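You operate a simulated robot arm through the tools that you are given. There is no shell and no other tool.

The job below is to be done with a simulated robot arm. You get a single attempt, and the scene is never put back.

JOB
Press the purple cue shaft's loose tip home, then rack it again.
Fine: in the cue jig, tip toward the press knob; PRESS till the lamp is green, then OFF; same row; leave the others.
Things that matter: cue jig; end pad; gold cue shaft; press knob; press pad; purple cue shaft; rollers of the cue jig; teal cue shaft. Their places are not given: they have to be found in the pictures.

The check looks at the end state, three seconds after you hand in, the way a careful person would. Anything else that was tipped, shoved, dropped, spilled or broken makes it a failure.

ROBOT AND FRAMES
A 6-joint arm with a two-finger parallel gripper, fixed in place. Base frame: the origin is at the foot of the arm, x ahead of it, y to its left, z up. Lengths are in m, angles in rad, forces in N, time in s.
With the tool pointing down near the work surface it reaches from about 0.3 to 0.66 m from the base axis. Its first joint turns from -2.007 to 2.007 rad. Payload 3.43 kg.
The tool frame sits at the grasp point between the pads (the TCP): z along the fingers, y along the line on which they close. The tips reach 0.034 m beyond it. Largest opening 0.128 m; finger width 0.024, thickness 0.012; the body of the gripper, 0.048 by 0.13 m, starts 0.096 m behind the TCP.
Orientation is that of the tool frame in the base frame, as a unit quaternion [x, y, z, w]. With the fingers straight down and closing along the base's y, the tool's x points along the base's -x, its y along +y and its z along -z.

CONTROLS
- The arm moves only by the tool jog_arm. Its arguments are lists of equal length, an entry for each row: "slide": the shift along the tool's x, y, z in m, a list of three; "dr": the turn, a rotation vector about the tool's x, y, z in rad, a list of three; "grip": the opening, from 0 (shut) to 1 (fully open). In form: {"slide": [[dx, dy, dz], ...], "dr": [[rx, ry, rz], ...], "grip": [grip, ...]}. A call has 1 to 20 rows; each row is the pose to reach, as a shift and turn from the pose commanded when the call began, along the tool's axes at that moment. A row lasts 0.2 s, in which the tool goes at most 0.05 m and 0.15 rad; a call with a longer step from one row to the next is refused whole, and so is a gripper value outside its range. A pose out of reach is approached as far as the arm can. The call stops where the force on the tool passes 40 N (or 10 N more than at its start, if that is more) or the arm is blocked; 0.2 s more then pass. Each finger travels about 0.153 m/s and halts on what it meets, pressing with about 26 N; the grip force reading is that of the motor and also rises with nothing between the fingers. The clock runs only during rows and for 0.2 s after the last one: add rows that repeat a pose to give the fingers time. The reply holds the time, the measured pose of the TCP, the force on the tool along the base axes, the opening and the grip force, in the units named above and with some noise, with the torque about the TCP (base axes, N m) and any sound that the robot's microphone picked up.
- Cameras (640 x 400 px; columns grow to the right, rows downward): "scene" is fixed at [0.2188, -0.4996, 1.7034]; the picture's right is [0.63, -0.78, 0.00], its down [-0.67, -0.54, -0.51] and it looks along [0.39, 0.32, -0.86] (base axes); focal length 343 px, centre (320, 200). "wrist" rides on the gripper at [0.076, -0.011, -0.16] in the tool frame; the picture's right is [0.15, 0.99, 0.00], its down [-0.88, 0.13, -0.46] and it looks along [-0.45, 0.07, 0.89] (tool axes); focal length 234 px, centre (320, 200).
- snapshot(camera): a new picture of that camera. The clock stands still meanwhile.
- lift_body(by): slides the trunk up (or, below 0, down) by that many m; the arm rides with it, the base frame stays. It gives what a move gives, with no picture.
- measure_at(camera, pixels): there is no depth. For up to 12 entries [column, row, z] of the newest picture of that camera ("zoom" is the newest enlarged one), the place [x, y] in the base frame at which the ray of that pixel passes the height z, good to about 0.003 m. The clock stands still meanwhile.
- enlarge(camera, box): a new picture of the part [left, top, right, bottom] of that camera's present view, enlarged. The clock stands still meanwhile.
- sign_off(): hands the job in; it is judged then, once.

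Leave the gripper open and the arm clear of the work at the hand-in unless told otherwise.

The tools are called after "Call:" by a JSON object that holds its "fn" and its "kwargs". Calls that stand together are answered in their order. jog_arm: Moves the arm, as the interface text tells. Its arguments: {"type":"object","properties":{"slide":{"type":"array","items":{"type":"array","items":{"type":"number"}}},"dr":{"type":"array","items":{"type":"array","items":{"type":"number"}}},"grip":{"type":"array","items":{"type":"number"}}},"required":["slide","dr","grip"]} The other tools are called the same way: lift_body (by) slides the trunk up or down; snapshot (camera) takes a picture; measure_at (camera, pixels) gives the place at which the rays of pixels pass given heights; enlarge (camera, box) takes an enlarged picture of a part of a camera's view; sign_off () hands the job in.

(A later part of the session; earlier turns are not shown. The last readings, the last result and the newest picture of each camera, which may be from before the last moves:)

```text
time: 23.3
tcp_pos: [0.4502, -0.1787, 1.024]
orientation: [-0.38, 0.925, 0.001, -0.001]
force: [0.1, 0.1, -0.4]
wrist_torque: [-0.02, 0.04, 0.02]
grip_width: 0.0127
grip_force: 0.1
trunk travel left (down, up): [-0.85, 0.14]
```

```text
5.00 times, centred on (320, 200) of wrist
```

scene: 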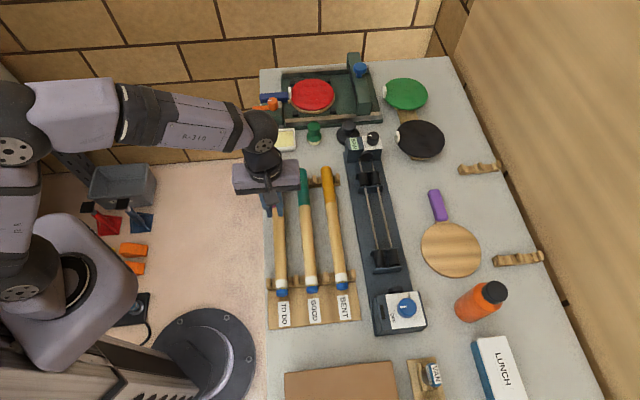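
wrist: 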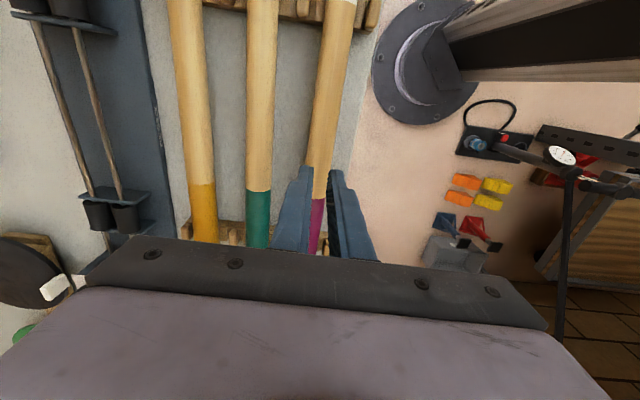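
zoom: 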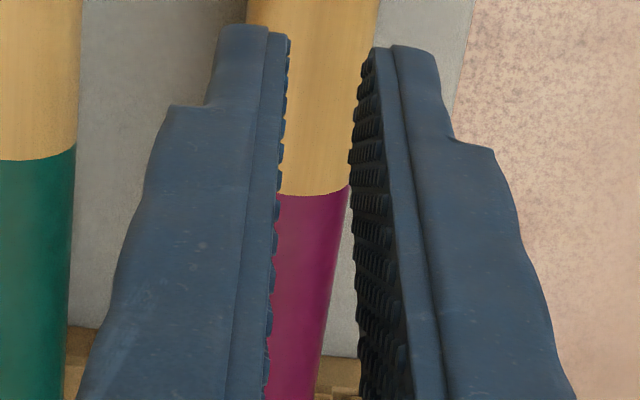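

The shaft is unchanged in its notches (tip and ferrule at the same pixels as before). To find its true height, I'll match the purple/wood boundary on its top: scene (278.1,206.7) against wrist (318.6,198.8). I'll also match the bench-level rail foot.

Call:
{"fn": "measure_at", "kwargs": {"camera": "scene", "pixels": [[278.1, 206.7, 0.88], [278.1, 206.7, 0.93], [267.8, 290.6, 0.88], [281.4, 279.1, 0.9], [281.4, 279.1, 0.94]]}}

Call:
{"fn": "measure_at", "kwargs": {"camera": "wrist", "pixels": [[318.6, 198.8, 0.88], [318.6, 198.8, 0.93], [342, 1.2, 0.9], [342, 1.2, 0.94], [370, 34.5, 0.88], [377, 0, 0.88]]}}

```text
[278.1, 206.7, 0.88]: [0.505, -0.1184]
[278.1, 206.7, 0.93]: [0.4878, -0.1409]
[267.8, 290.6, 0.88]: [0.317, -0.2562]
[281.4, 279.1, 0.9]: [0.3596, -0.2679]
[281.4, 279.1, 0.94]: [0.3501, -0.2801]
```

```text
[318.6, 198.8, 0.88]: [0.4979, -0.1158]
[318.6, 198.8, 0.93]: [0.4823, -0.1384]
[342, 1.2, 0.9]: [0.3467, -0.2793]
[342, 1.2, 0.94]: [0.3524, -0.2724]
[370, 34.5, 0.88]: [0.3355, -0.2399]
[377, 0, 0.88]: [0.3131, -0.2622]
```

The ferrule boundary again puts the shaft top near z 0.928. I'll open, go down slightly deeper (TCP z ≈ 0.913), re-grip with full closing command, and lift in very small steps while watching the width and force.

Call:
{"fn": "jog_arm", "kwargs": {"slide": [[0, 0, 0], [0, 0, 0.03], [0, 0, 0.06], [0, 0, 0.09], [0, 0, 0.111], [0, 0, 0.111]], "dr": [[0, 0, 0], [0, 0, 0], [0, 0, 0], [0, 0, 0], [0, 0, 0], [0, 0, 0]], "grip": [0.43, 0.43, 0.43, 0.43, 0.43, 0.43]}}

Call:
{"fn": "enlarge", "kwargs": {"camera": "wrist", "box": [240, 120, 400, 220]}}

Call:
{"fn": "enlarge", "kwargs": {"camera": "scene", "box": [240, 200, 320, 250]}}

```text
time: 24.7
tcp_pos: [0.4503, -0.1777, 0.9136]
orientation: [-0.379, 0.925, -0.001, 0.0]
force: [-0.4, -2.1, 15.2]
wrist_torque: [0.27, 0.34, 0.01]
grip_width: 0.0541
grip_force: 0.1
trunk travel left (down, up): [-0.85, 0.14]
```

```text
4.00 times, centred on (320, 170) of wrist
```

zoom: 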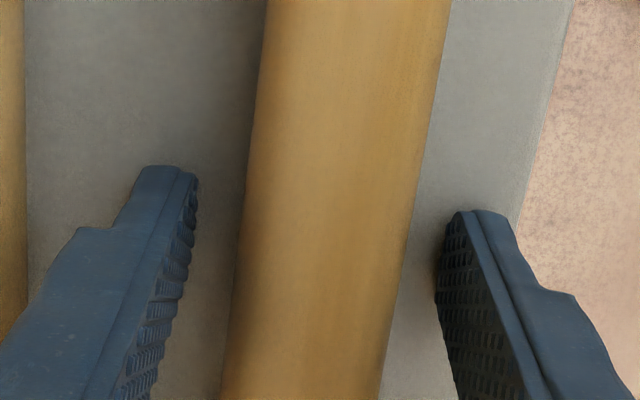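

```text
8.00 times, centred on (280, 225) of scene
```

zoom: 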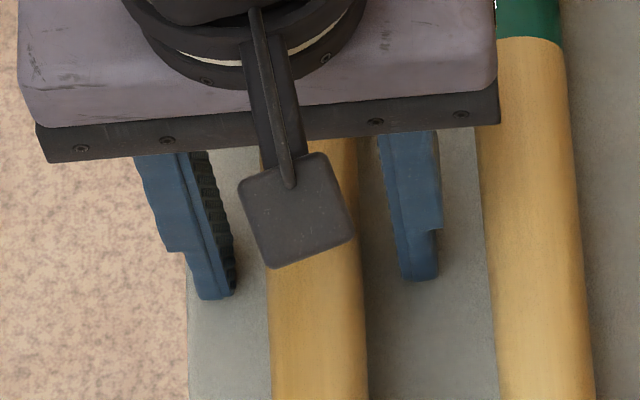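

The 15 N upward force means the fingertips just touched the bench, so the bench is at z ≈ 0.880. I'll rise 3 mm to clear it, then close fully.

Call:
{"fn": "jog_arm", "kwargs": {"slide": [[0, 0, -0.003], [0, 0, -0.003], [0, 0, -0.003], [0, 0, -0.003], [0, 0, -0.003], [0, 0, -0.003]], "dr": [[0, 0, 0], [0, 0, 0], [0, 0, 0], [0, 0, 0], [0, 0, 0], [0, 0, 0]], "grip": [0.43, 0.3, 0.15, 0.0, 0.0, 0.0]}}

Call:
{"fn": "enlarge", "kwargs": {"camera": "wrist", "box": [240, 120, 400, 220]}}

```text
time: 26.1
tcp_pos: [0.4517, -0.1775, 0.9151]
orientation: [-0.38, 0.925, 0.0, -0.002]
force: [1.0, -1.1, 0.0]
wrist_torque: [-0.09, 0.08, 0.17]
grip_width: 0.0313
grip_force: 25.7
trunk travel left (down, up): [-0.85, 0.14]
```

```text
4.00 times, centred on (320, 170) of wrist
```

zoom: 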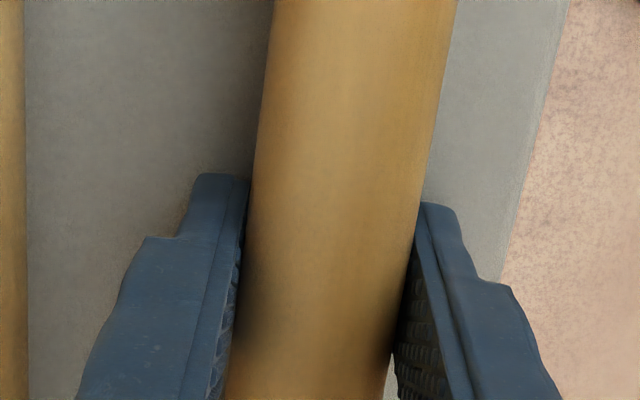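

Same width, 0.0313 m at 25.7 N. Now I'll lift slowly, 2.5 mm per row up to 10 mm, and read the width and force.

Call:
{"fn": "jog_arm", "kwargs": {"slide": [[0, 0, -0.0025], [0, 0, -0.005], [0, 0, -0.0075], [0, 0, -0.01], [0, 0, -0.01]], "dr": [[0, 0, 0], [0, 0, 0], [0, 0, 0], [0, 0, 0], [0, 0, 0]], "grip": [0.0, 0.0, 0.0, 0.0, 0.0]}}

Call:
{"fn": "enlarge", "kwargs": {"camera": "scene", "box": [255, 255, 335, 305]}}

```text
time: 27.3
tcp_pos: [0.4509, -0.1773, 0.9247]
orientation: [-0.38, 0.925, 0.002, -0.001]
force: [0.5, 0.3, -2.4]
wrist_torque: [-0.05, -0.01, 0.02]
grip_width: 0.0313
grip_force: 25.9
trunk travel left (down, up): [-0.85, 0.14]
```

```text
8.00 times, centred on (295, 280) of scene
```

zoom: 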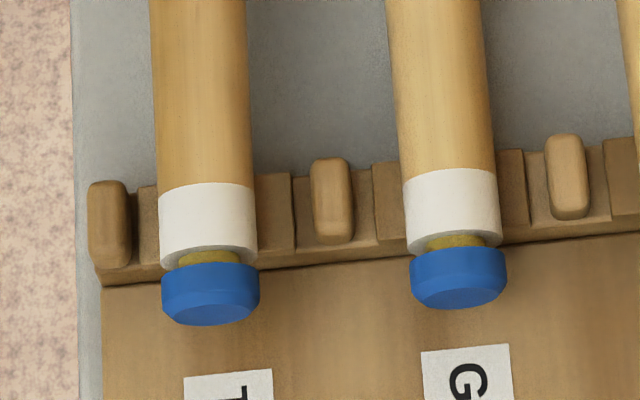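

It holds now: force -2.4 N (the shaft's weight), width 0.0313 m, and the tip has moved up in the picture. I'll keep lifting gently another 0.09 m.

Call:
{"fn": "jog_arm", "kwargs": {"slide": [[0, 0, -0.01], [0, 0, -0.02], [0, 0, -0.035], [0, 0, -0.05], [0, 0, -0.065], [0, 0, -0.08], [0, 0, -0.09], [0, 0, -0.095], [0, 0, -0.095]], "dr": [[0, 0, 0], [0, 0, 0], [0, 0, 0], [0, 0, 0], [0, 0, 0], [0, 0, 0], [0, 0, 0], [0, 0, 0], [0, 0, 0]], "grip": [0, 0, 0, 0, 0, 0, 0, 0, 0]}}

Call:
{"fn": "snapshot", "kwargs": {"camera": "scene"}}

Call:
{"fn": "snapshot", "kwargs": {"camera": "wrist"}}

```text
time: 29.3
tcp_pos: [0.4516, -0.1765, 1.0201]
orientation: [-0.379, 0.925, 0.001, -0.002]
force: [-0.5, -0.5, -2.2]
wrist_torque: [0.03, 0.02, 0.03]
grip_width: 0.0315
grip_force: 26.4
trunk travel left (down, up): [-0.85, 0.14]
```

```text
taken
```

scene: 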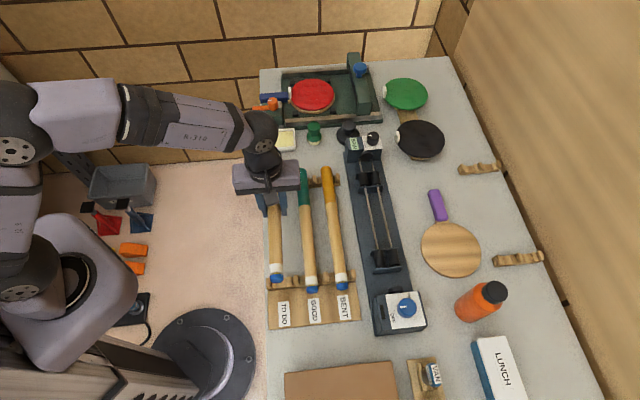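

```text
taken
```

wrist: 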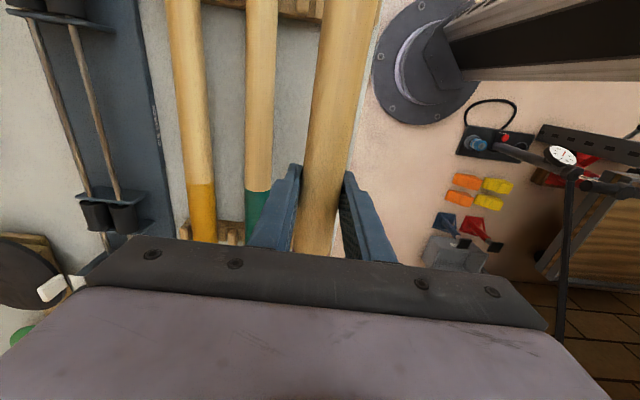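

The shaft is held near its balance point (torque about 0). Before moving, I'll measure the jig from the scene view: the press pad face top edge at (396.4,286.4), the end pad face centre at (366.6,156.3), the roller pair mid-lines at (385.5,250.6), (388.3,265) and (369.7,178.6), and the knob.

Call:
{"fn": "measure_at", "kwargs": {"camera": "scene", "pixels": [[396.4, 286.4, 0.94], [396.4, 286.4, 0.955], [366.6, 156.3, 0.93], [366.6, 156.3, 0.945], [385.5, 250.6, 0.915], [388.3, 265, 0.915], [369.7, 178.6, 0.915], [385.5, 250.6, 0.93], [388.3, 265, 0.93], [369.7, 178.6, 0.93], [406.5, 308, 0.96], [406.5, 308, 0.99]]}}

Call:
{"fn": "enlarge", "kwargs": {"camera": "scene", "box": [346, 120, 402, 155]}}

Call:
{"fn": "enlarge", "kwargs": {"camera": "scene", "box": [346, 145, 402, 180]}}

Call:
{"fn": "enlarge", "kwargs": {"camera": "scene", "box": [368, 272, 432, 312]}}

```text
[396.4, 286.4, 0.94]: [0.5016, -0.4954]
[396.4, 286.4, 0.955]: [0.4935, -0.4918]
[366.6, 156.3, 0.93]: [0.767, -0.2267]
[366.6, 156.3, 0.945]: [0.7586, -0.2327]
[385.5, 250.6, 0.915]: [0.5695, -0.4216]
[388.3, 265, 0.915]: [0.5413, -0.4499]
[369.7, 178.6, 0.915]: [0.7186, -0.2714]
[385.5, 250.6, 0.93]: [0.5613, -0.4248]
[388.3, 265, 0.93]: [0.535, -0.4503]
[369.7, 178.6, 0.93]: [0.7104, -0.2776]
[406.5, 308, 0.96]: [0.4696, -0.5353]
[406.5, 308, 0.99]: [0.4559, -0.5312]
```

```text
11.43 times, centred on (374, 138) of scene
```

zoom: 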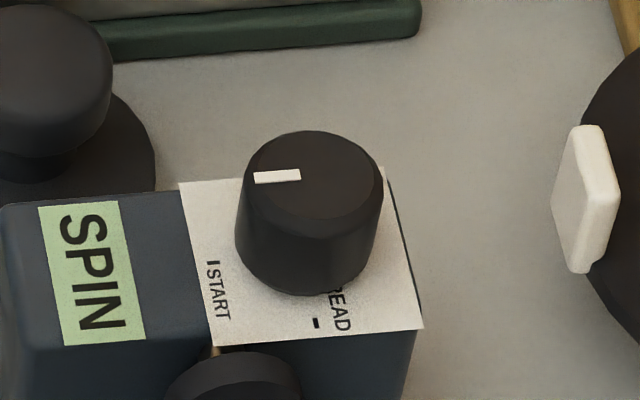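

```text
11.43 times, centred on (374, 162) of scene
```

zoom: 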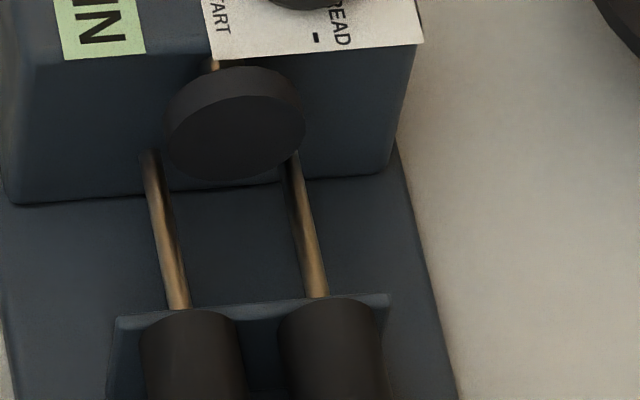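

```text
10.00 times, centred on (400, 292) of scene
```

zoom: 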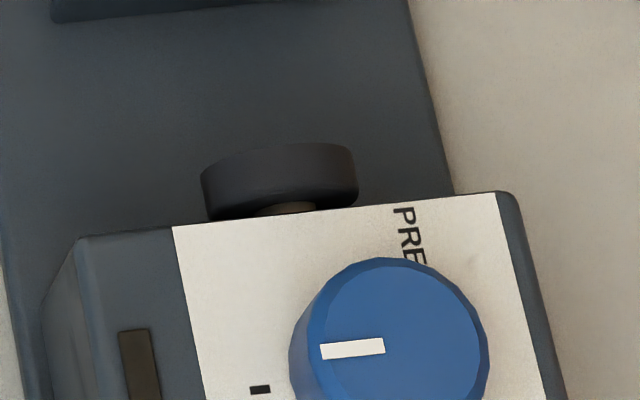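

Jig figures: roller centre-line at about 0.700 across, press pad face at s ≈ 0.003, end pad face at s ≈ 0.379 along the 45° direction. To learn exactly where the shaft sits in the gripper, I'll enlarge the wrist view for its apparent width and the scene view for its tip.

Call:
{"fn": "enlarge", "kwargs": {"camera": "wrist", "box": [280, 120, 376, 180]}}

Call:
{"fn": "enlarge", "kwargs": {"camera": "wrist", "box": [280, 0, 408, 80]}}

Call:
{"fn": "enlarge", "kwargs": {"camera": "scene", "box": [240, 190, 320, 290]}}

```text
6.67 times, centred on (328, 150) of wrist
```

zoom: 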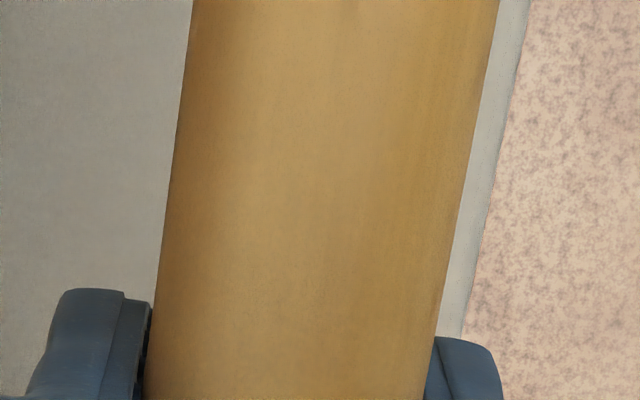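

```text
5.00 times, centred on (344, 40) of wrist
```

zoom: 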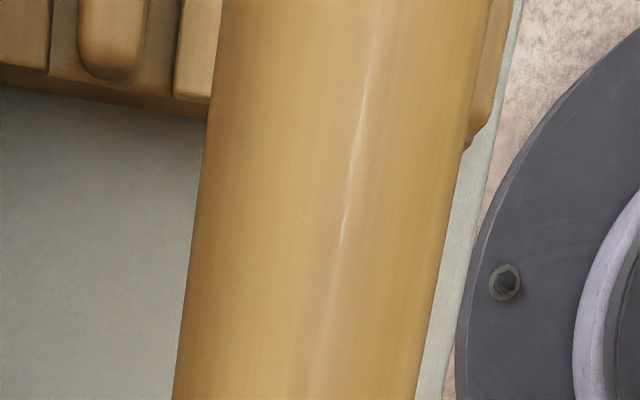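

```text
4.00 times, centred on (280, 240) of scene
```

zoom: 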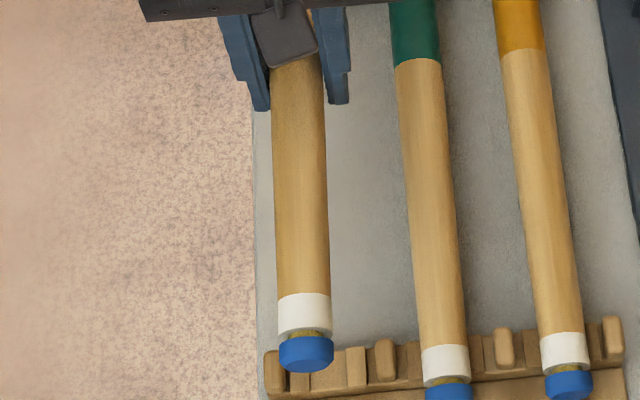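

The apparent width puts the shaft centre about 7.6 mm below the TCP. Now I'll measure the held tip's front-bottom edge at scene (276.5,282.8) for the tip distance from the TCP.

Call:
{"fn": "measure_at", "kwargs": {"camera": "scene", "pixels": [[276.5, 282.8, 0.998], [276.5, 275.5, 1.02], [276, 265, 1.012], [276.2, 170.6, 0.924], [281.9, 296.6, 0.893]]}}

```text
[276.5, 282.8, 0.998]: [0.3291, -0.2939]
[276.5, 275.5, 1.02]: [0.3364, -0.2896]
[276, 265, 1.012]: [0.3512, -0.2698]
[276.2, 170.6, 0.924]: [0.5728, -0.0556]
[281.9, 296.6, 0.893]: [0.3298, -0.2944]
```

The shaft runs ±0.17 m from the TCP, and the jig's two drive rods (about ±17 mm off centre, about 19 mm below the resting shaft's centre) would block deep fingertips. So I need a shallower grip that still holds. I'll set the shaft back in its own notch and test one with slow lifting. First, lower it 0.105 m back to the pick pose.

Call:
{"fn": "jog_arm", "kwargs": {"slide": [[0, 0, 0.02], [0, 0, 0.04], [0, 0, 0.06], [0, 0, 0.08], [0, 0, 0.092], [0, 0, 0.098], [0, 0, 0.102], [0, 0, 0.104], [0, 0, 0.104]], "dr": [[0, 0, 0], [0, 0, 0], [0, 0, 0], [0, 0, 0], [0, 0, 0], [0, 0, 0], [0, 0, 0], [0, 0, 0], [0, 0, 0]], "grip": [0, 0, 0, 0, 0, 0, 0, 0, 0]}}

Call:
{"fn": "enlarge", "kwargs": {"camera": "scene", "box": [255, 255, 335, 305]}}

```text
time: 31.3
tcp_pos: [0.4515, -0.1787, 0.9179]
orientation: [-0.379, 0.925, 0.002, -0.002]
force: [-0.3, 0.3, -2.2]
wrist_torque: [0.02, 0.02, -0.01]
grip_width: 0.0311
grip_force: 26.2
trunk travel left (down, up): [-0.85, 0.14]
```

```text
8.00 times, centred on (295, 280) of scene
```

zoom: 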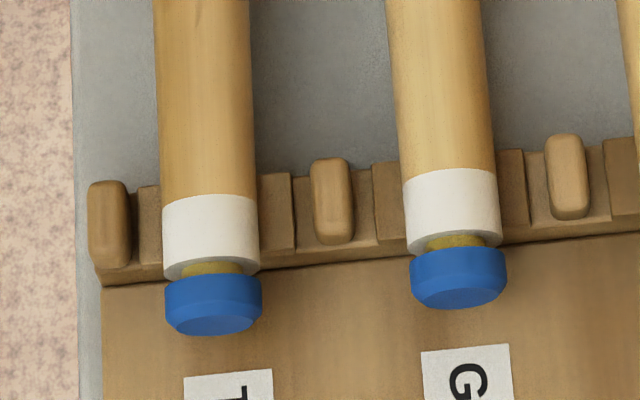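

Force is still -2.2 N, so the shaft is still hanging just above its seat. I'll lower in 1 mm steps until the weight comes off.

Call:
{"fn": "jog_arm", "kwargs": {"slide": [[0, 0, 0.001], [0, 0, 0.002], [0, 0, 0.002]], "dr": [[0, 0, 0], [0, 0, 0], [0, 0, 0]], "grip": [0, 0, 0]}}

```text
time: 32.1
tcp_pos: [0.4514, -0.1765, 0.9148]
orientation: [-0.38, 0.925, 0.002, -0.002]
force: [-0.6, 0.0, -1.7]
wrist_torque: [0.02, -0.03, 0.1]
grip_width: 0.0314
grip_force: 26.2
trunk travel left (down, up): [-0.85, 0.14]
```

Almost seated, at -1.7 N. One more millimetre, then read again.

Call:
{"fn": "jog_arm", "kwargs": {"slide": [[0, 0, 0.001], [0, 0, 0.001]], "dr": [[0, 0, 0], [0, 0, 0]], "grip": [0, 0]}}

```text
time: 32.7
tcp_pos: [0.4501, -0.1777, 0.9142]
orientation: [-0.38, 0.925, 0.0, -0.001]
force: [-1.2, -0.5, 6.1]
wrist_torque: [-0.25, 0.26, 0.22]
grip_width: 0.0312
grip_force: 26.0
trunk travel left (down, up): [-0.85, 0.14]
```

Seated now (+6 N). I'll open, rise 13 mm to TCP ≈ 0.927 for a shallower grip, close, and test a slow 10 mm lift.

Call:
{"fn": "jog_arm", "kwargs": {"slide": [[0, 0, 0], [0, 0, 0], [0, 0, -0.007], [0, 0, -0.013], [0, 0, -0.013], [0, 0, -0.013], [0, 0, -0.013], [0, 0, -0.013], [0, 0, -0.0155], [0, 0, -0.018], [0, 0, -0.0205], [0, 0, -0.023], [0, 0, -0.023]], "dr": [[0, 0, 0], [0, 0, 0], [0, 0, 0], [0, 0, 0], [0, 0, 0], [0, 0, 0], [0, 0, 0], [0, 0, 0], [0, 0, 0], [0, 0, 0], [0, 0, 0], [0, 0, 0], [0, 0, 0]], "grip": [0.43, 0.43, 0.43, 0.43, 0.2, 0, 0, 0, 0, 0, 0, 0, 0]}}

Call:
{"fn": "enlarge", "kwargs": {"camera": "scene", "box": [255, 255, 335, 305]}}

Call:
{"fn": "enlarge", "kwargs": {"camera": "wrist", "box": [240, 120, 400, 220]}}

```text
time: 35.5
tcp_pos: [0.4523, -0.178, 0.9363]
orientation: [-0.379, 0.925, 0.001, -0.001]
force: [0.8, 0.2, -1.5]
wrist_torque: [-0.01, -0.01, 0.01]
grip_width: 0.0311
grip_force: 25.7
trunk travel left (down, up): [-0.85, 0.14]
```

```text
8.00 times, centred on (295, 280) of scene
```

zoom: 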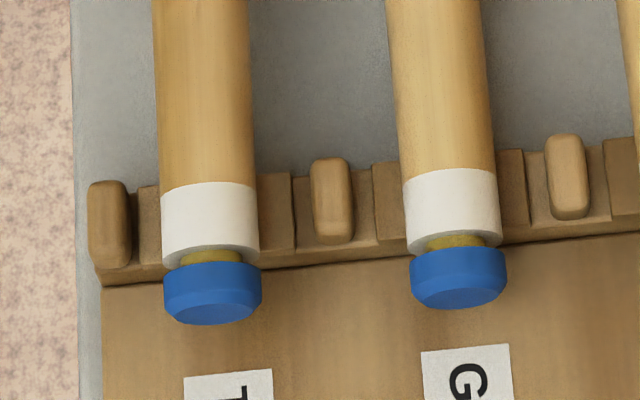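

```text
4.00 times, centred on (320, 170) of wrist
```

zoom: 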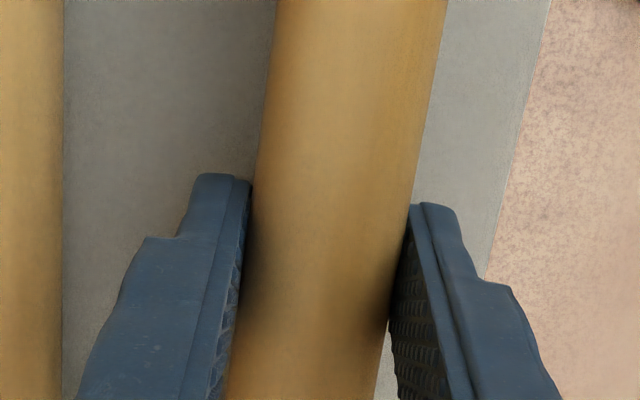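

The shallower grip holds on a slow lift (force -1.5 N, width 0.0311 m). I want it about 3.5 mm shallower still to clear the jig rods. I'll lower 10.5 mm to seat it, open, rise 3.5 mm, re-grip and lift slowly.

Call:
{"fn": "jog_arm", "kwargs": {"slide": [[0, 0, 0.003], [0, 0, 0.006], [0, 0, 0.009], [0, 0, 0.0105], [0, 0, 0.0105], [0, 0, 0.0105], [0, 0, 0.0105], [0, 0, 0.0065], [0, 0, 0.0065], [0, 0, 0.0065], [0, 0, 0.0065], [0, 0, 0.0065]], "dr": [[0, 0, 0], [0, 0, 0], [0, 0, 0], [0, 0, 0], [0, 0, 0], [0, 0, 0], [0, 0, 0], [0, 0, 0], [0, 0, 0], [0, 0, 0], [0, 0, 0], [0, 0, 0]], "grip": [0, 0, 0, 0, 0, 0.43, 0.43, 0.43, 0.2, 0, 0, 0]}}

Call:
{"fn": "enlarge", "kwargs": {"camera": "wrist", "box": [240, 120, 400, 220]}}

Call:
{"fn": "enlarge", "kwargs": {"camera": "scene", "box": [255, 255, 335, 305]}}

```text
time: 38.1
tcp_pos: [0.453, -0.178, 0.9303]
orientation: [-0.38, 0.925, 0.002, -0.001]
force: [-1.4, 2.2, -0.7]
wrist_torque: [0.07, 0.03, 0.19]
grip_width: 0.0311
grip_force: 26.4
trunk travel left (down, up): [-0.85, 0.14]
```

```text
4.00 times, centred on (320, 170) of wrist
```

zoom: 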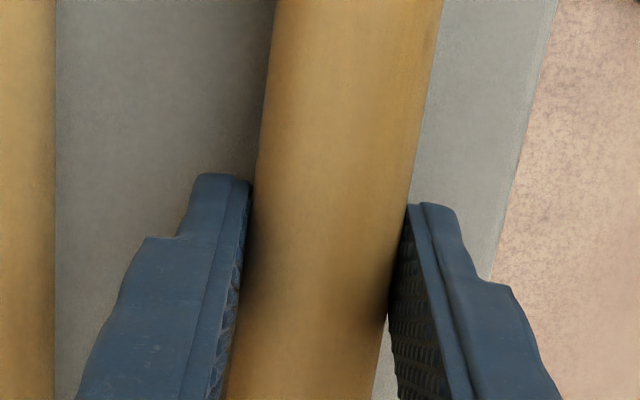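

```text
8.00 times, centred on (295, 280) of scene
```

zoom: 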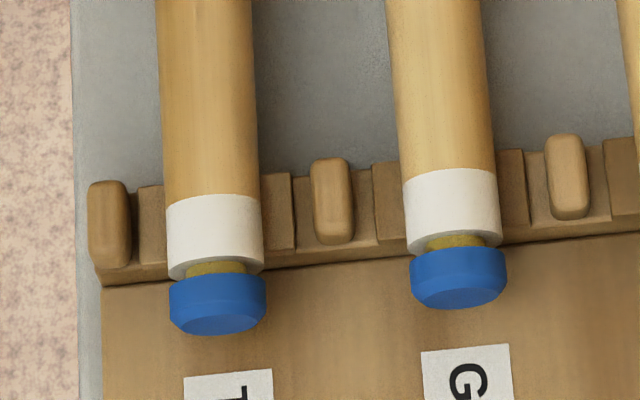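

Gripped at TCP z 0.930 with width 0.0311 m. I'll lift slowly: 2.5 mm rows first, then 1 cm rows, to 0.07 m.

Call:
{"fn": "jog_arm", "kwargs": {"slide": [[0, 0, -0.0025], [0, 0, -0.005], [0, 0, -0.0075], [0, 0, -0.01], [0, 0, -0.014], [0, 0, -0.02], [0, 0, -0.028], [0, 0, -0.037], [0, 0, -0.046], [0, 0, -0.055], [0, 0, -0.063], [0, 0, -0.068], [0, 0, -0.07], [0, 0, -0.07]], "dr": [[0, 0, 0], [0, 0, 0], [0, 0, 0], [0, 0, 0], [0, 0, 0], [0, 0, 0], [0, 0, 0], [0, 0, 0], [0, 0, 0], [0, 0, 0], [0, 0, 0], [0, 0, 0], [0, 0, 0], [0, 0, 0]], "grip": [0, 0, 0, 0, 0, 0, 0, 0, 0, 0, 0, 0, 0, 0]}}

Call:
{"fn": "enlarge", "kwargs": {"camera": "wrist", "box": [240, 120, 400, 220]}}

Call:
{"fn": "snapshot", "kwargs": {"camera": "scene"}}

```text
time: 41.1
tcp_pos: [0.4509, -0.1777, 1.0]
orientation: [-0.38, 0.925, 0.002, -0.001]
force: [0.0, 0.7, -2.4]
wrist_torque: [-0.02, 0.02, 0.0]
grip_width: 0.0313
grip_force: 26.2
trunk travel left (down, up): [-0.85, 0.14]
```

```text
4.00 times, centred on (320, 170) of wrist
```

zoom: 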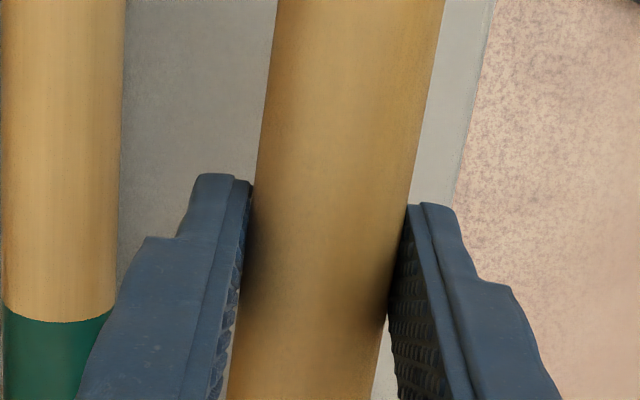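

```text
taken
```

scene: 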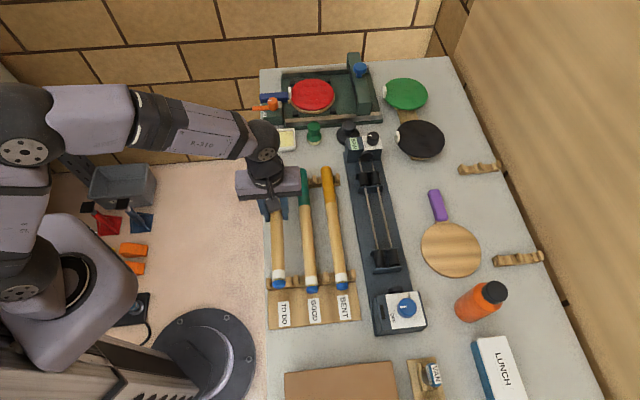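

Held well (0.0313 m, -2.4 N). Now I'll tilt the tool 0.38 rad about the shaft axis, slowly, still over the purple row at z 1.0.

Call:
{"fn": "jog_arm", "kwargs": {"slide": [[0, 0, 0], [0, 0, 0], [0, 0, 0], [0, 0, 0], [0, 0, 0], [0, 0, 0], [0, 0, 0], [0, 0, 0], [0, 0, 0]], "dr": [[0.03, 0, 0], [0.08, 0, 0], [0.14, 0, 0], [0.2, 0, 0], [0.26, 0, 0], [0.32, 0, 0], [0.36, 0, 0], [0.38, 0, 0], [0.38, 0, 0]], "grip": [0, 0, 0, 0, 0, 0, 0, 0, 0]}}

Call:
{"fn": "snapshot", "kwargs": {"camera": "scene"}}

Call:
{"fn": "snapshot", "kwargs": {"camera": "wrist"}}

```text
time: 43.1
tcp_pos: [0.4507, -0.1786, 1.0012]
orientation: [-0.374, 0.908, -0.173, 0.07]
force: [0.1, 0.3, -2.2]
wrist_torque: [0.01, 0.01, 0.01]
grip_width: 0.0311
grip_force: 26.3
trunk travel left (down, up): [-0.85, 0.14]
```

```text
taken
```

scene: 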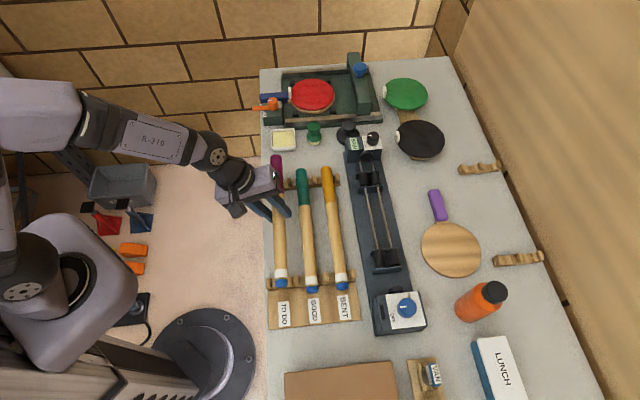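

```text
taken
```

wrist: 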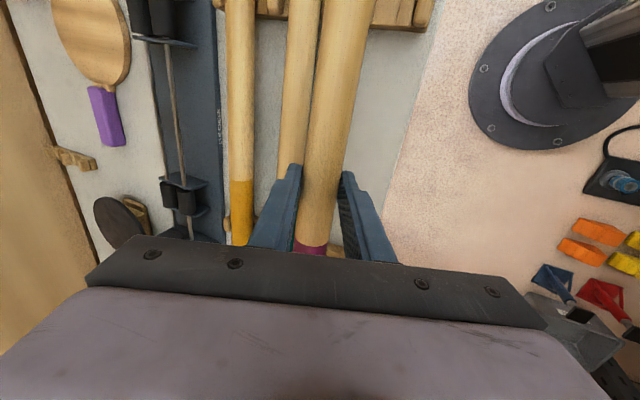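

Tilted by 0.376 rad with the shaft steady. Now I'll carry it outward 0.246 m at constant height over teal, gold and the near side of the jig. The shaft's underside is at about 0.96 and nothing below it is above 0.93.

Call:
{"fn": "jog_arm", "kwargs": {"slide": [[-0.0002, -0.0065, 0.0026], [-0.0006, -0.0185, 0.0074], [-0.001, -0.0325, 0.013], [-0.0014, -0.0465, 0.0186], [-0.0018, -0.0605, 0.0242], [-0.0022, -0.0745, 0.0298], [-0.0026, -0.0885, 0.0354], [-0.003, -0.1025, 0.041], [-0.0034, -0.1165, 0.0466], [-0.0037, -0.1305, 0.0522], [-0.004, -0.1445, 0.0577], [-0.0043, -0.1585, 0.0633], [-0.0045, -0.1725, 0.0689], [-0.0048, -0.1865, 0.0745], [-0.005, -0.2005, 0.0801], [-0.0052, -0.2125, 0.0849], [-0.0054, -0.2225, 0.0889], [-0.0054, -0.2285, 0.0912], [-0.0054, -0.2285, 0.0912]], "dr": [[0, 0, 0], [0, 0, 0], [0, 0, 0], [0, 0, 0], [0, 0, 0], [0, 0, 0], [0, 0, 0], [0, 0, 0], [0, 0, 0], [0, 0, 0], [0, 0, 0], [0, 0, 0], [0, 0, 0], [0, 0, 0], [0, 0, 0], [0, 0, 0], [0, 0, 0], [0, 0, 0], [0, 0, 0]], "grip": [0, 0, 0, 0, 0, 0, 0, 0, 0, 0, 0, 0, 0, 0, 0, 0, 0, 0, 0]}}

Call:
{"fn": "snapshot", "kwargs": {"camera": "scene"}}

Call:
{"fn": "snapshot", "kwargs": {"camera": "wrist"}}

```text
time: 47.1
tcp_pos: [0.6307, -0.3495, 0.9993]
orientation: [-0.372, 0.909, -0.173, 0.07]
force: [-0.9, -0.2, -2.8]
wrist_torque: [0.0, 0.01, 0.0]
grip_width: 0.0312
grip_force: 26.5
trunk travel left (down, up): [-0.85, 0.14]
```

```text
taken
```

scene: 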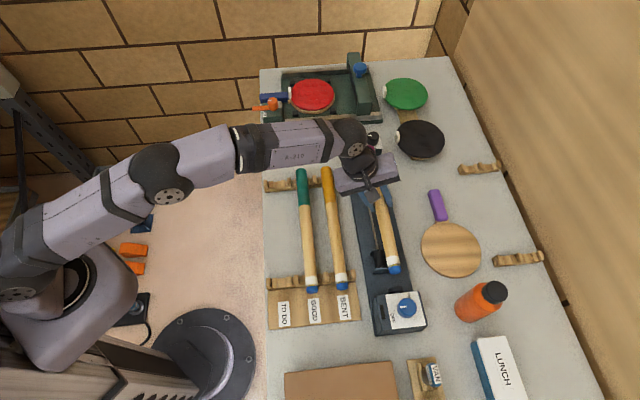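

```text
taken
```

wrist: 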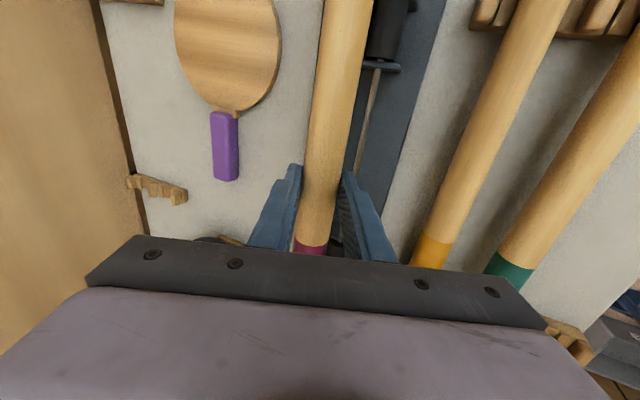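

No reach complaint: TCP at (0.631,-0.350,0.999). I'll enlarge the scene around the shaft and the press end to verify the alignment above the rollers.

Call:
{"fn": "enlarge", "kwargs": {"camera": "scene", "box": [346, 225, 442, 285]}}

Call:
{"fn": "enlarge", "kwargs": {"camera": "scene", "box": [330, 120, 426, 180]}}

Call:
{"fn": "enlarge", "kwargs": {"camera": "wrist", "box": [280, 150, 440, 250]}}

Call:
{"fn": "enlarge", "kwargs": {"camera": "wrist", "box": [290, 0, 450, 100]}}

```text
6.67 times, centred on (394, 255) of scene
```

zoom: 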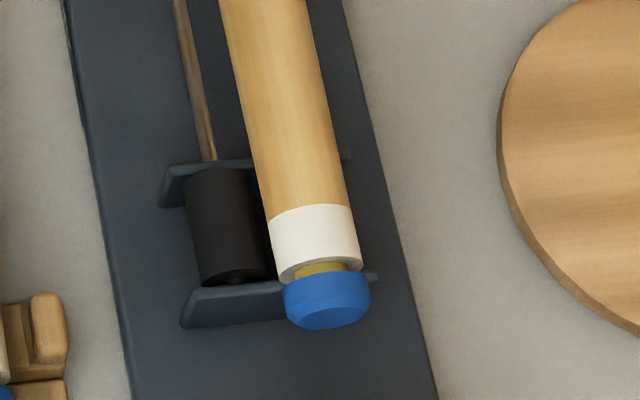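

```text
6.67 times, centred on (378, 150) of scene
```

zoom: 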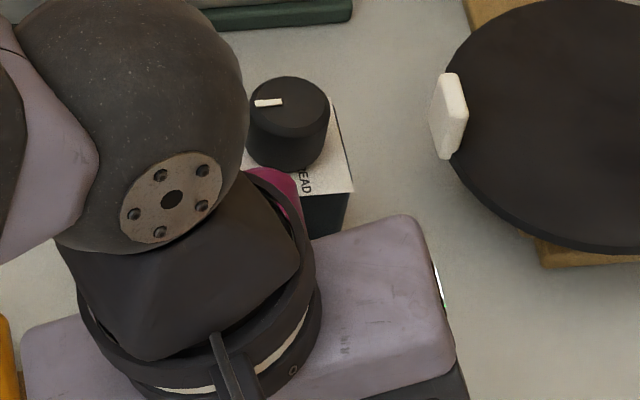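

```text
4.00 times, centred on (360, 200) of wrist
```

zoom: 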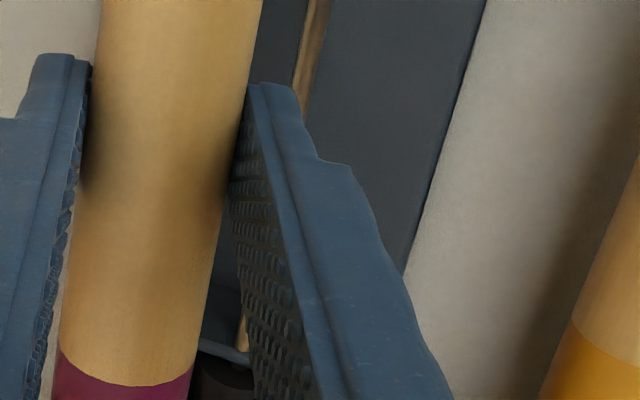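

```text
4.00 times, centred on (370, 50) of wrist
```

zoom: 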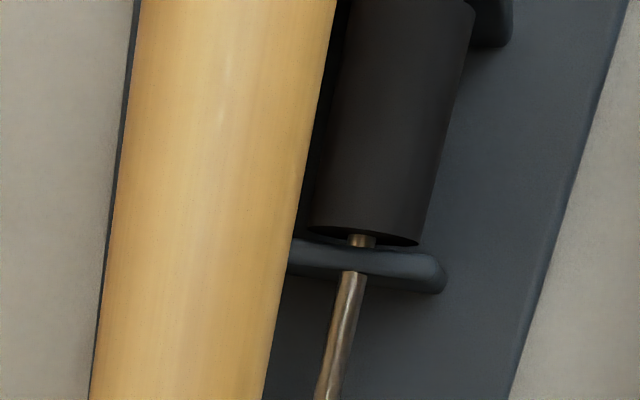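

I'll measure the shaft mid-line at scene (388.8,240) and (391.6,253.5) at z 0.977, and the tip's lower front edge at (395.5,274.2) at z 0.962.

Call:
{"fn": "measure_at", "kwargs": {"camera": "scene", "pixels": [[388.8, 240, 0.977], [391.6, 253.5, 0.977], [395.5, 274.2, 0.962], [388.8, 240, 0.97], [391.6, 253.5, 0.97]]}}

Call:
{"fn": "measure_at", "kwargs": {"camera": "wrist", "pixels": [[349, 25, 0.977], [340, 75, 0.977], [395, 25, 0.911], [376, 90, 0.911], [380, 67, 0.911]]}}

```text
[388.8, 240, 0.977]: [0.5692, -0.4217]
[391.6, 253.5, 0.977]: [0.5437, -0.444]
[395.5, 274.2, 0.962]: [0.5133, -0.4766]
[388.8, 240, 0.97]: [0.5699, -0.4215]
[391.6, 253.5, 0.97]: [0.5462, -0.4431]
```

```text
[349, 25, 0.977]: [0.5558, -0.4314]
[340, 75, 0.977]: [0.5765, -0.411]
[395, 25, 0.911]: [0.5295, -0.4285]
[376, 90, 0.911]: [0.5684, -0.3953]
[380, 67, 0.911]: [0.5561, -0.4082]
```

Shaft and jig centre-lines agree within about 2 mm (shaft ~0.699–0.702, jig ~0.699–0.701). The tip is at s 0.026, leaving about 23 mm to the press pad, and about 9 mm remains to the end pad. I'll lower 0.036 m slowly to just above contact.

Call:
{"fn": "jog_arm", "kwargs": {"slide": [[0, 0.0018, 0.0047], [0, 0.0037, 0.0093], [0, 0.0055, 0.014], [0, 0.0073, 0.0186], [0, 0.0092, 0.0233], [0, 0.011, 0.0279], [0, 0.0125, 0.0316], [0, 0.0132, 0.0335], [0, 0.0132, 0.0335]], "dr": [[0, 0, 0], [0, 0, 0], [0, 0, 0], [0, 0, 0], [0, 0, 0], [0, 0, 0], [0, 0, 0], [0, 0, 0], [0, 0, 0]], "grip": [0, 0, 0, 0, 0, 0, 0, 0, 0]}}

Call:
{"fn": "enlarge", "kwargs": {"camera": "scene", "box": [346, 225, 442, 285]}}

Call:
{"fn": "enlarge", "kwargs": {"camera": "wrist", "box": [280, 150, 440, 250]}}

Call:
{"fn": "enlarge", "kwargs": {"camera": "wrist", "box": [290, 0, 450, 100]}}

```text
time: 49.1
tcp_pos: [0.6289, -0.3487, 0.9633]
orientation: [-0.372, 0.909, -0.173, 0.07]
force: [0.0, 0.2, -2.1]
wrist_torque: [0.0, 0.04, -0.01]
grip_width: 0.0312
grip_force: 26.1
trunk travel left (down, up): [-0.85, 0.14]
```

```text
6.67 times, centred on (394, 255) of scene
```

zoom: 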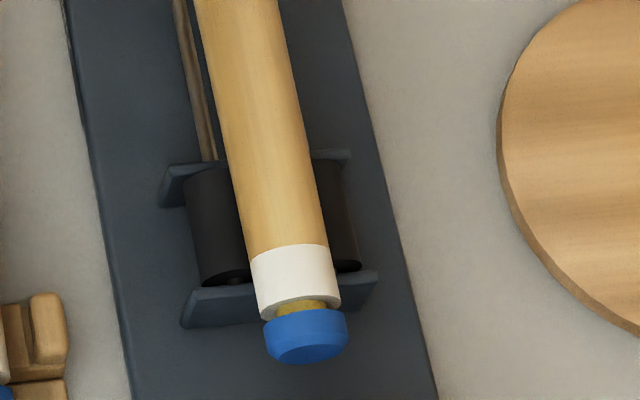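

```text
4.00 times, centred on (360, 200) of wrist
```

zoom: 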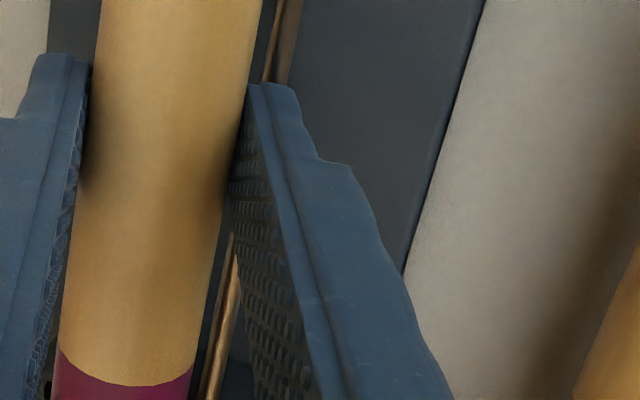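

```text
4.00 times, centred on (370, 50) of wrist
```

zoom: 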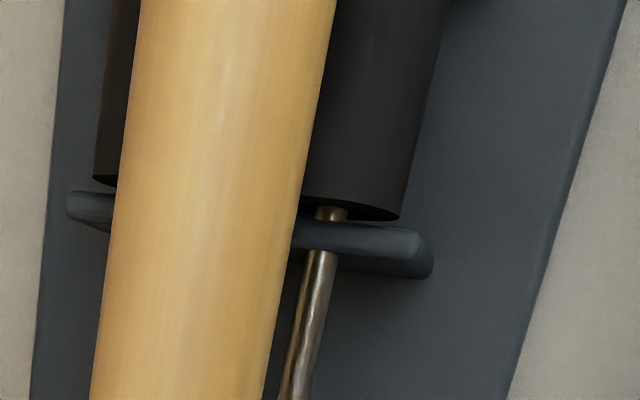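

The shaft sits centred over the rollers, weight still carried (-2.1 N). I'll lower 1 mm per row for 5 mm and read the force.

Call:
{"fn": "jog_arm", "kwargs": {"slide": [[0, 0.0004, 0.0009], [0, 0.0007, 0.0019], [0, 0.0011, 0.0028], [0, 0.0015, 0.0037], [0, 0.0018, 0.0047], [0, 0.0018, 0.0047]], "dr": [[0, 0, 0], [0, 0, 0], [0, 0, 0], [0, 0, 0], [0, 0, 0], [0, 0, 0]], "grip": [0, 0, 0, 0, 0, 0]}}

```text
time: 50.5
tcp_pos: [0.6288, -0.3507, 0.9592]
orientation: [-0.374, 0.908, -0.175, 0.071]
force: [2.0, 0.2, 0.4]
wrist_torque: [-0.19, 0.17, 0.1]
grip_width: 0.0311
grip_force: 25.5
trunk travel left (down, up): [-0.85, 0.14]
```

Contact has begun: force went from -2.1 to +0.4 N, and the torque shows the press-side rollers touching first. I'll lower 1.5 mm more and check that the far rollers take load too.

Call:
{"fn": "jog_arm", "kwargs": {"slide": [[0, 0.0003, 0.0007], [0, 0.0006, 0.0014], [0, 0.0006, 0.0014]], "dr": [[0, 0, 0], [0, 0, 0], [0, 0, 0]], "grip": [0, 0, 0]}}

Call:
{"fn": "enlarge", "kwargs": {"camera": "scene", "box": [346, 225, 442, 285]}}

Call:
{"fn": "enlarge", "kwargs": {"camera": "wrist", "box": [280, 150, 440, 250]}}

```text
time: 51.3
tcp_pos: [0.6291, -0.3502, 0.9583]
orientation: [-0.373, 0.908, -0.176, 0.072]
force: [6.7, -1.7, 6.0]
wrist_torque: [-0.15, -0.06, 0.18]
grip_width: 0.0314
grip_force: 26.2
trunk travel left (down, up): [-0.85, 0.14]
```

```text
6.67 times, centred on (394, 255) of scene
```

zoom: 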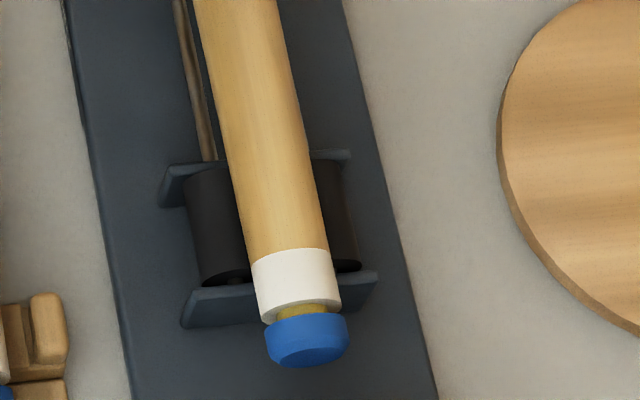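

```text
4.00 times, centred on (360, 200) of wrist
```

zoom: 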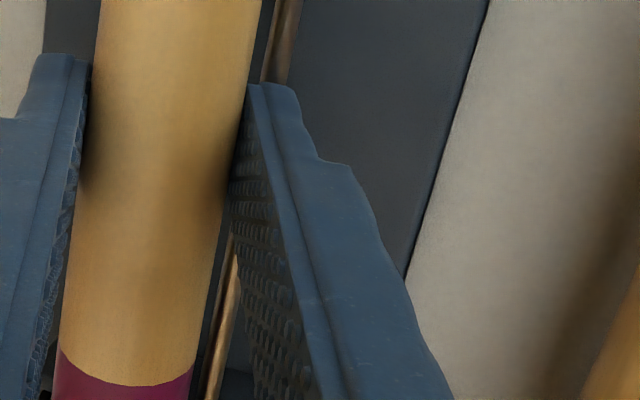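

The force is now up and outward (about 6 N outward), so the shaft touches only the inner rollers and sits 1–2 mm too far in. I'll shift outward 2 mm and re-read.

Call:
{"fn": "jog_arm", "kwargs": {"slide": [[0, -0.0009, 0.0004], [0, -0.0019, 0.0007], [0, -0.0019, 0.0007]], "dr": [[0, 0, 0], [0, 0, 0], [0, 0, 0]], "grip": [0, 0, 0]}}

```text
time: 52.1
tcp_pos: [0.6301, -0.3509, 0.9582]
orientation: [-0.373, 0.908, -0.175, 0.071]
force: [8.1, 0.1, 10.3]
wrist_torque: [0.04, -0.25, 0.1]
grip_width: 0.0314
grip_force: 26.4
trunk travel left (down, up): [-0.85, 0.14]
```

Force grew to (8.1,0.1,10.3) N. I'll back up 2 mm to unload and see how the force changes before adjusting again.

Call:
{"fn": "jog_arm", "kwargs": {"slide": [[0, -0.0004, -0.0009], [0, -0.0007, -0.0019], [0, -0.0007, -0.0019]], "dr": [[0, 0, 0], [0, 0, 0], [0, 0, 0]], "grip": [0, 0, 0]}}

Call:
{"fn": "enlarge", "kwargs": {"camera": "scene", "box": [346, 225, 442, 285]}}

Call:
{"fn": "snapshot", "kwargs": {"camera": "wrist"}}

```text
time: 52.9
tcp_pos: [0.6296, -0.351, 0.9591]
orientation: [-0.373, 0.909, -0.172, 0.07]
force: [8.5, 1.0, 4.9]
wrist_torque: [0.11, -0.31, 0.15]
grip_width: 0.0314
grip_force: 25.6
trunk travel left (down, up): [-0.85, 0.14]
```

```text
6.67 times, centred on (394, 255) of scene
```

zoom: 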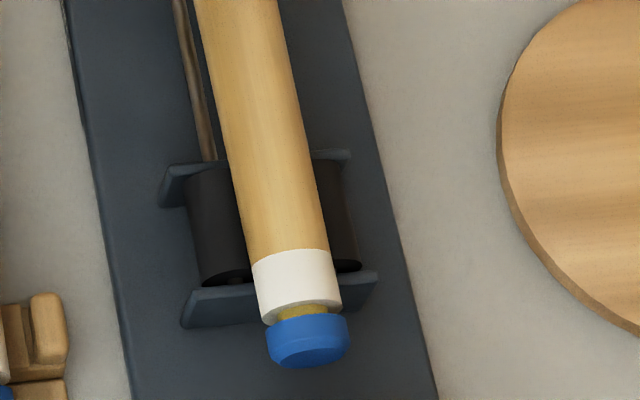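

```text
taken
```

wrist: 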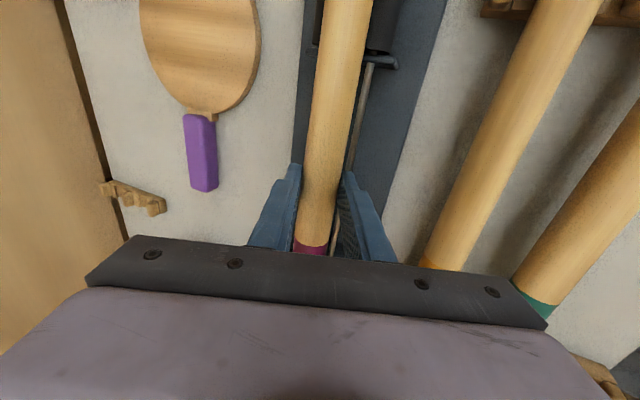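

The forces are consistent with the shaft resting slightly inward on the inner rollers. I'll raise 3 mm, shift 1.5 mm outward and 6 mm toward the end pad (closing most of the ~9 mm gap), and check that it hangs free.

Call:
{"fn": "jog_arm", "kwargs": {"slide": [[0, -0.0006, -0.0014], [0, -0.0011, -0.0028], [-0.002, -0.0018, -0.0025], [-0.004, -0.0025, -0.0022], [-0.006, -0.0025, -0.0022], [-0.006, -0.0025, -0.0022]], "dr": [[0, 0, 0], [0, 0, 0], [0, 0, 0], [0, 0, 0], [0, 0, 0], [0, 0, 0]], "grip": [0, 0, 0, 0, 0, 0]}}

Call:
{"fn": "enlarge", "kwargs": {"camera": "scene", "box": [346, 225, 442, 285]}}

Call:
{"fn": "enlarge", "kwargs": {"camera": "scene", "box": [340, 130, 404, 170]}}

```text
time: 54.3
tcp_pos: [0.6352, -0.3474, 0.9615]
orientation: [-0.373, 0.909, -0.173, 0.069]
force: [-3.0, -0.8, -4.1]
wrist_torque: [-0.09, 0.15, 0.08]
grip_width: 0.0313
grip_force: 25.5
trunk travel left (down, up): [-0.85, 0.14]
```

```text
6.67 times, centred on (394, 255) of scene
```

zoom: 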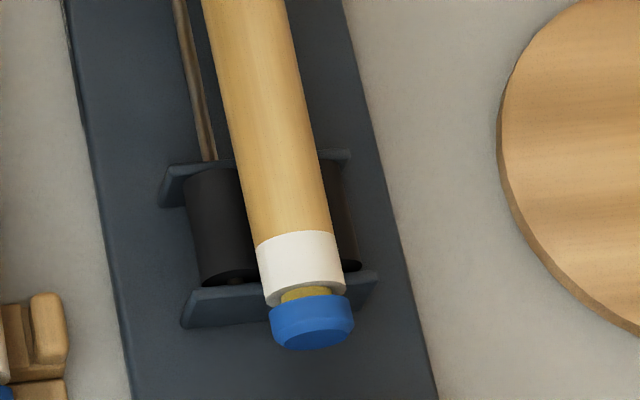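

```text
10.00 times, centred on (372, 150) of scene
```

zoom: 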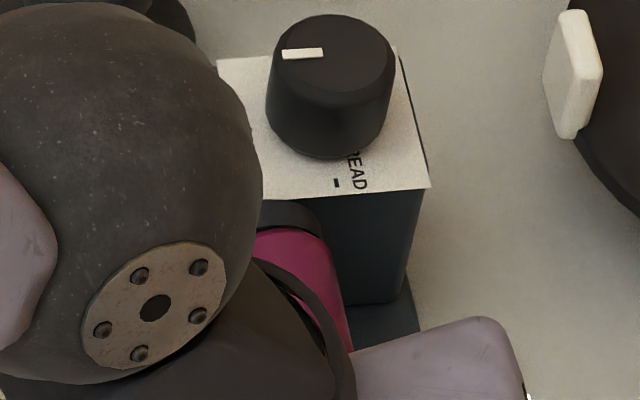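

The butt now sits right by the end pad (purple edge at the pad's rim, slight -2.7 N axial force). I'll back off 1.5 mm from it and lower 2.5 mm onto the rollers, then read.

Call:
{"fn": "jog_arm", "kwargs": {"slide": [[0.0015, 0, 0], [0.0015, 0.0004, 0.0009], [0.0015, 0.0007, 0.0019], [0.0015, 0.0009, 0.0023], [0.0015, 0.0009, 0.0023]], "dr": [[0, 0, 0], [0, 0, 0], [0, 0, 0], [0, 0, 0], [0, 0, 0]], "grip": [0, 0, 0, 0, 0]}}

```text
time: 55.5
tcp_pos: [0.6343, -0.3487, 0.9585]
orientation: [-0.372, 0.909, -0.174, 0.071]
force: [-1.0, -1.2, -1.5]
wrist_torque: [0.05, -0.03, -0.05]
grip_width: 0.0312
grip_force: 26.0
trunk travel left (down, up): [-0.85, 0.14]
```

Nearly unloaded with balanced side forces, so it's better centred. I'll lower another 2 mm to seat it on both rollers.

Call:
{"fn": "jog_arm", "kwargs": {"slide": [[0, 0.0004, 0.0009], [0, 0.0007, 0.0019], [0, 0.0007, 0.0019]], "dr": [[0, 0, 0], [0, 0, 0], [0, 0, 0]], "grip": [0, 0, 0]}}

```text
time: 56.3
tcp_pos: [0.6346, -0.3496, 0.9589]
orientation: [-0.373, 0.909, -0.175, 0.071]
force: [-3.0, -0.4, 3.6]
wrist_torque: [0.45, -0.45, 0.15]
grip_width: 0.0311
grip_force: 25.6
trunk travel left (down, up): [-0.85, 0.14]
```

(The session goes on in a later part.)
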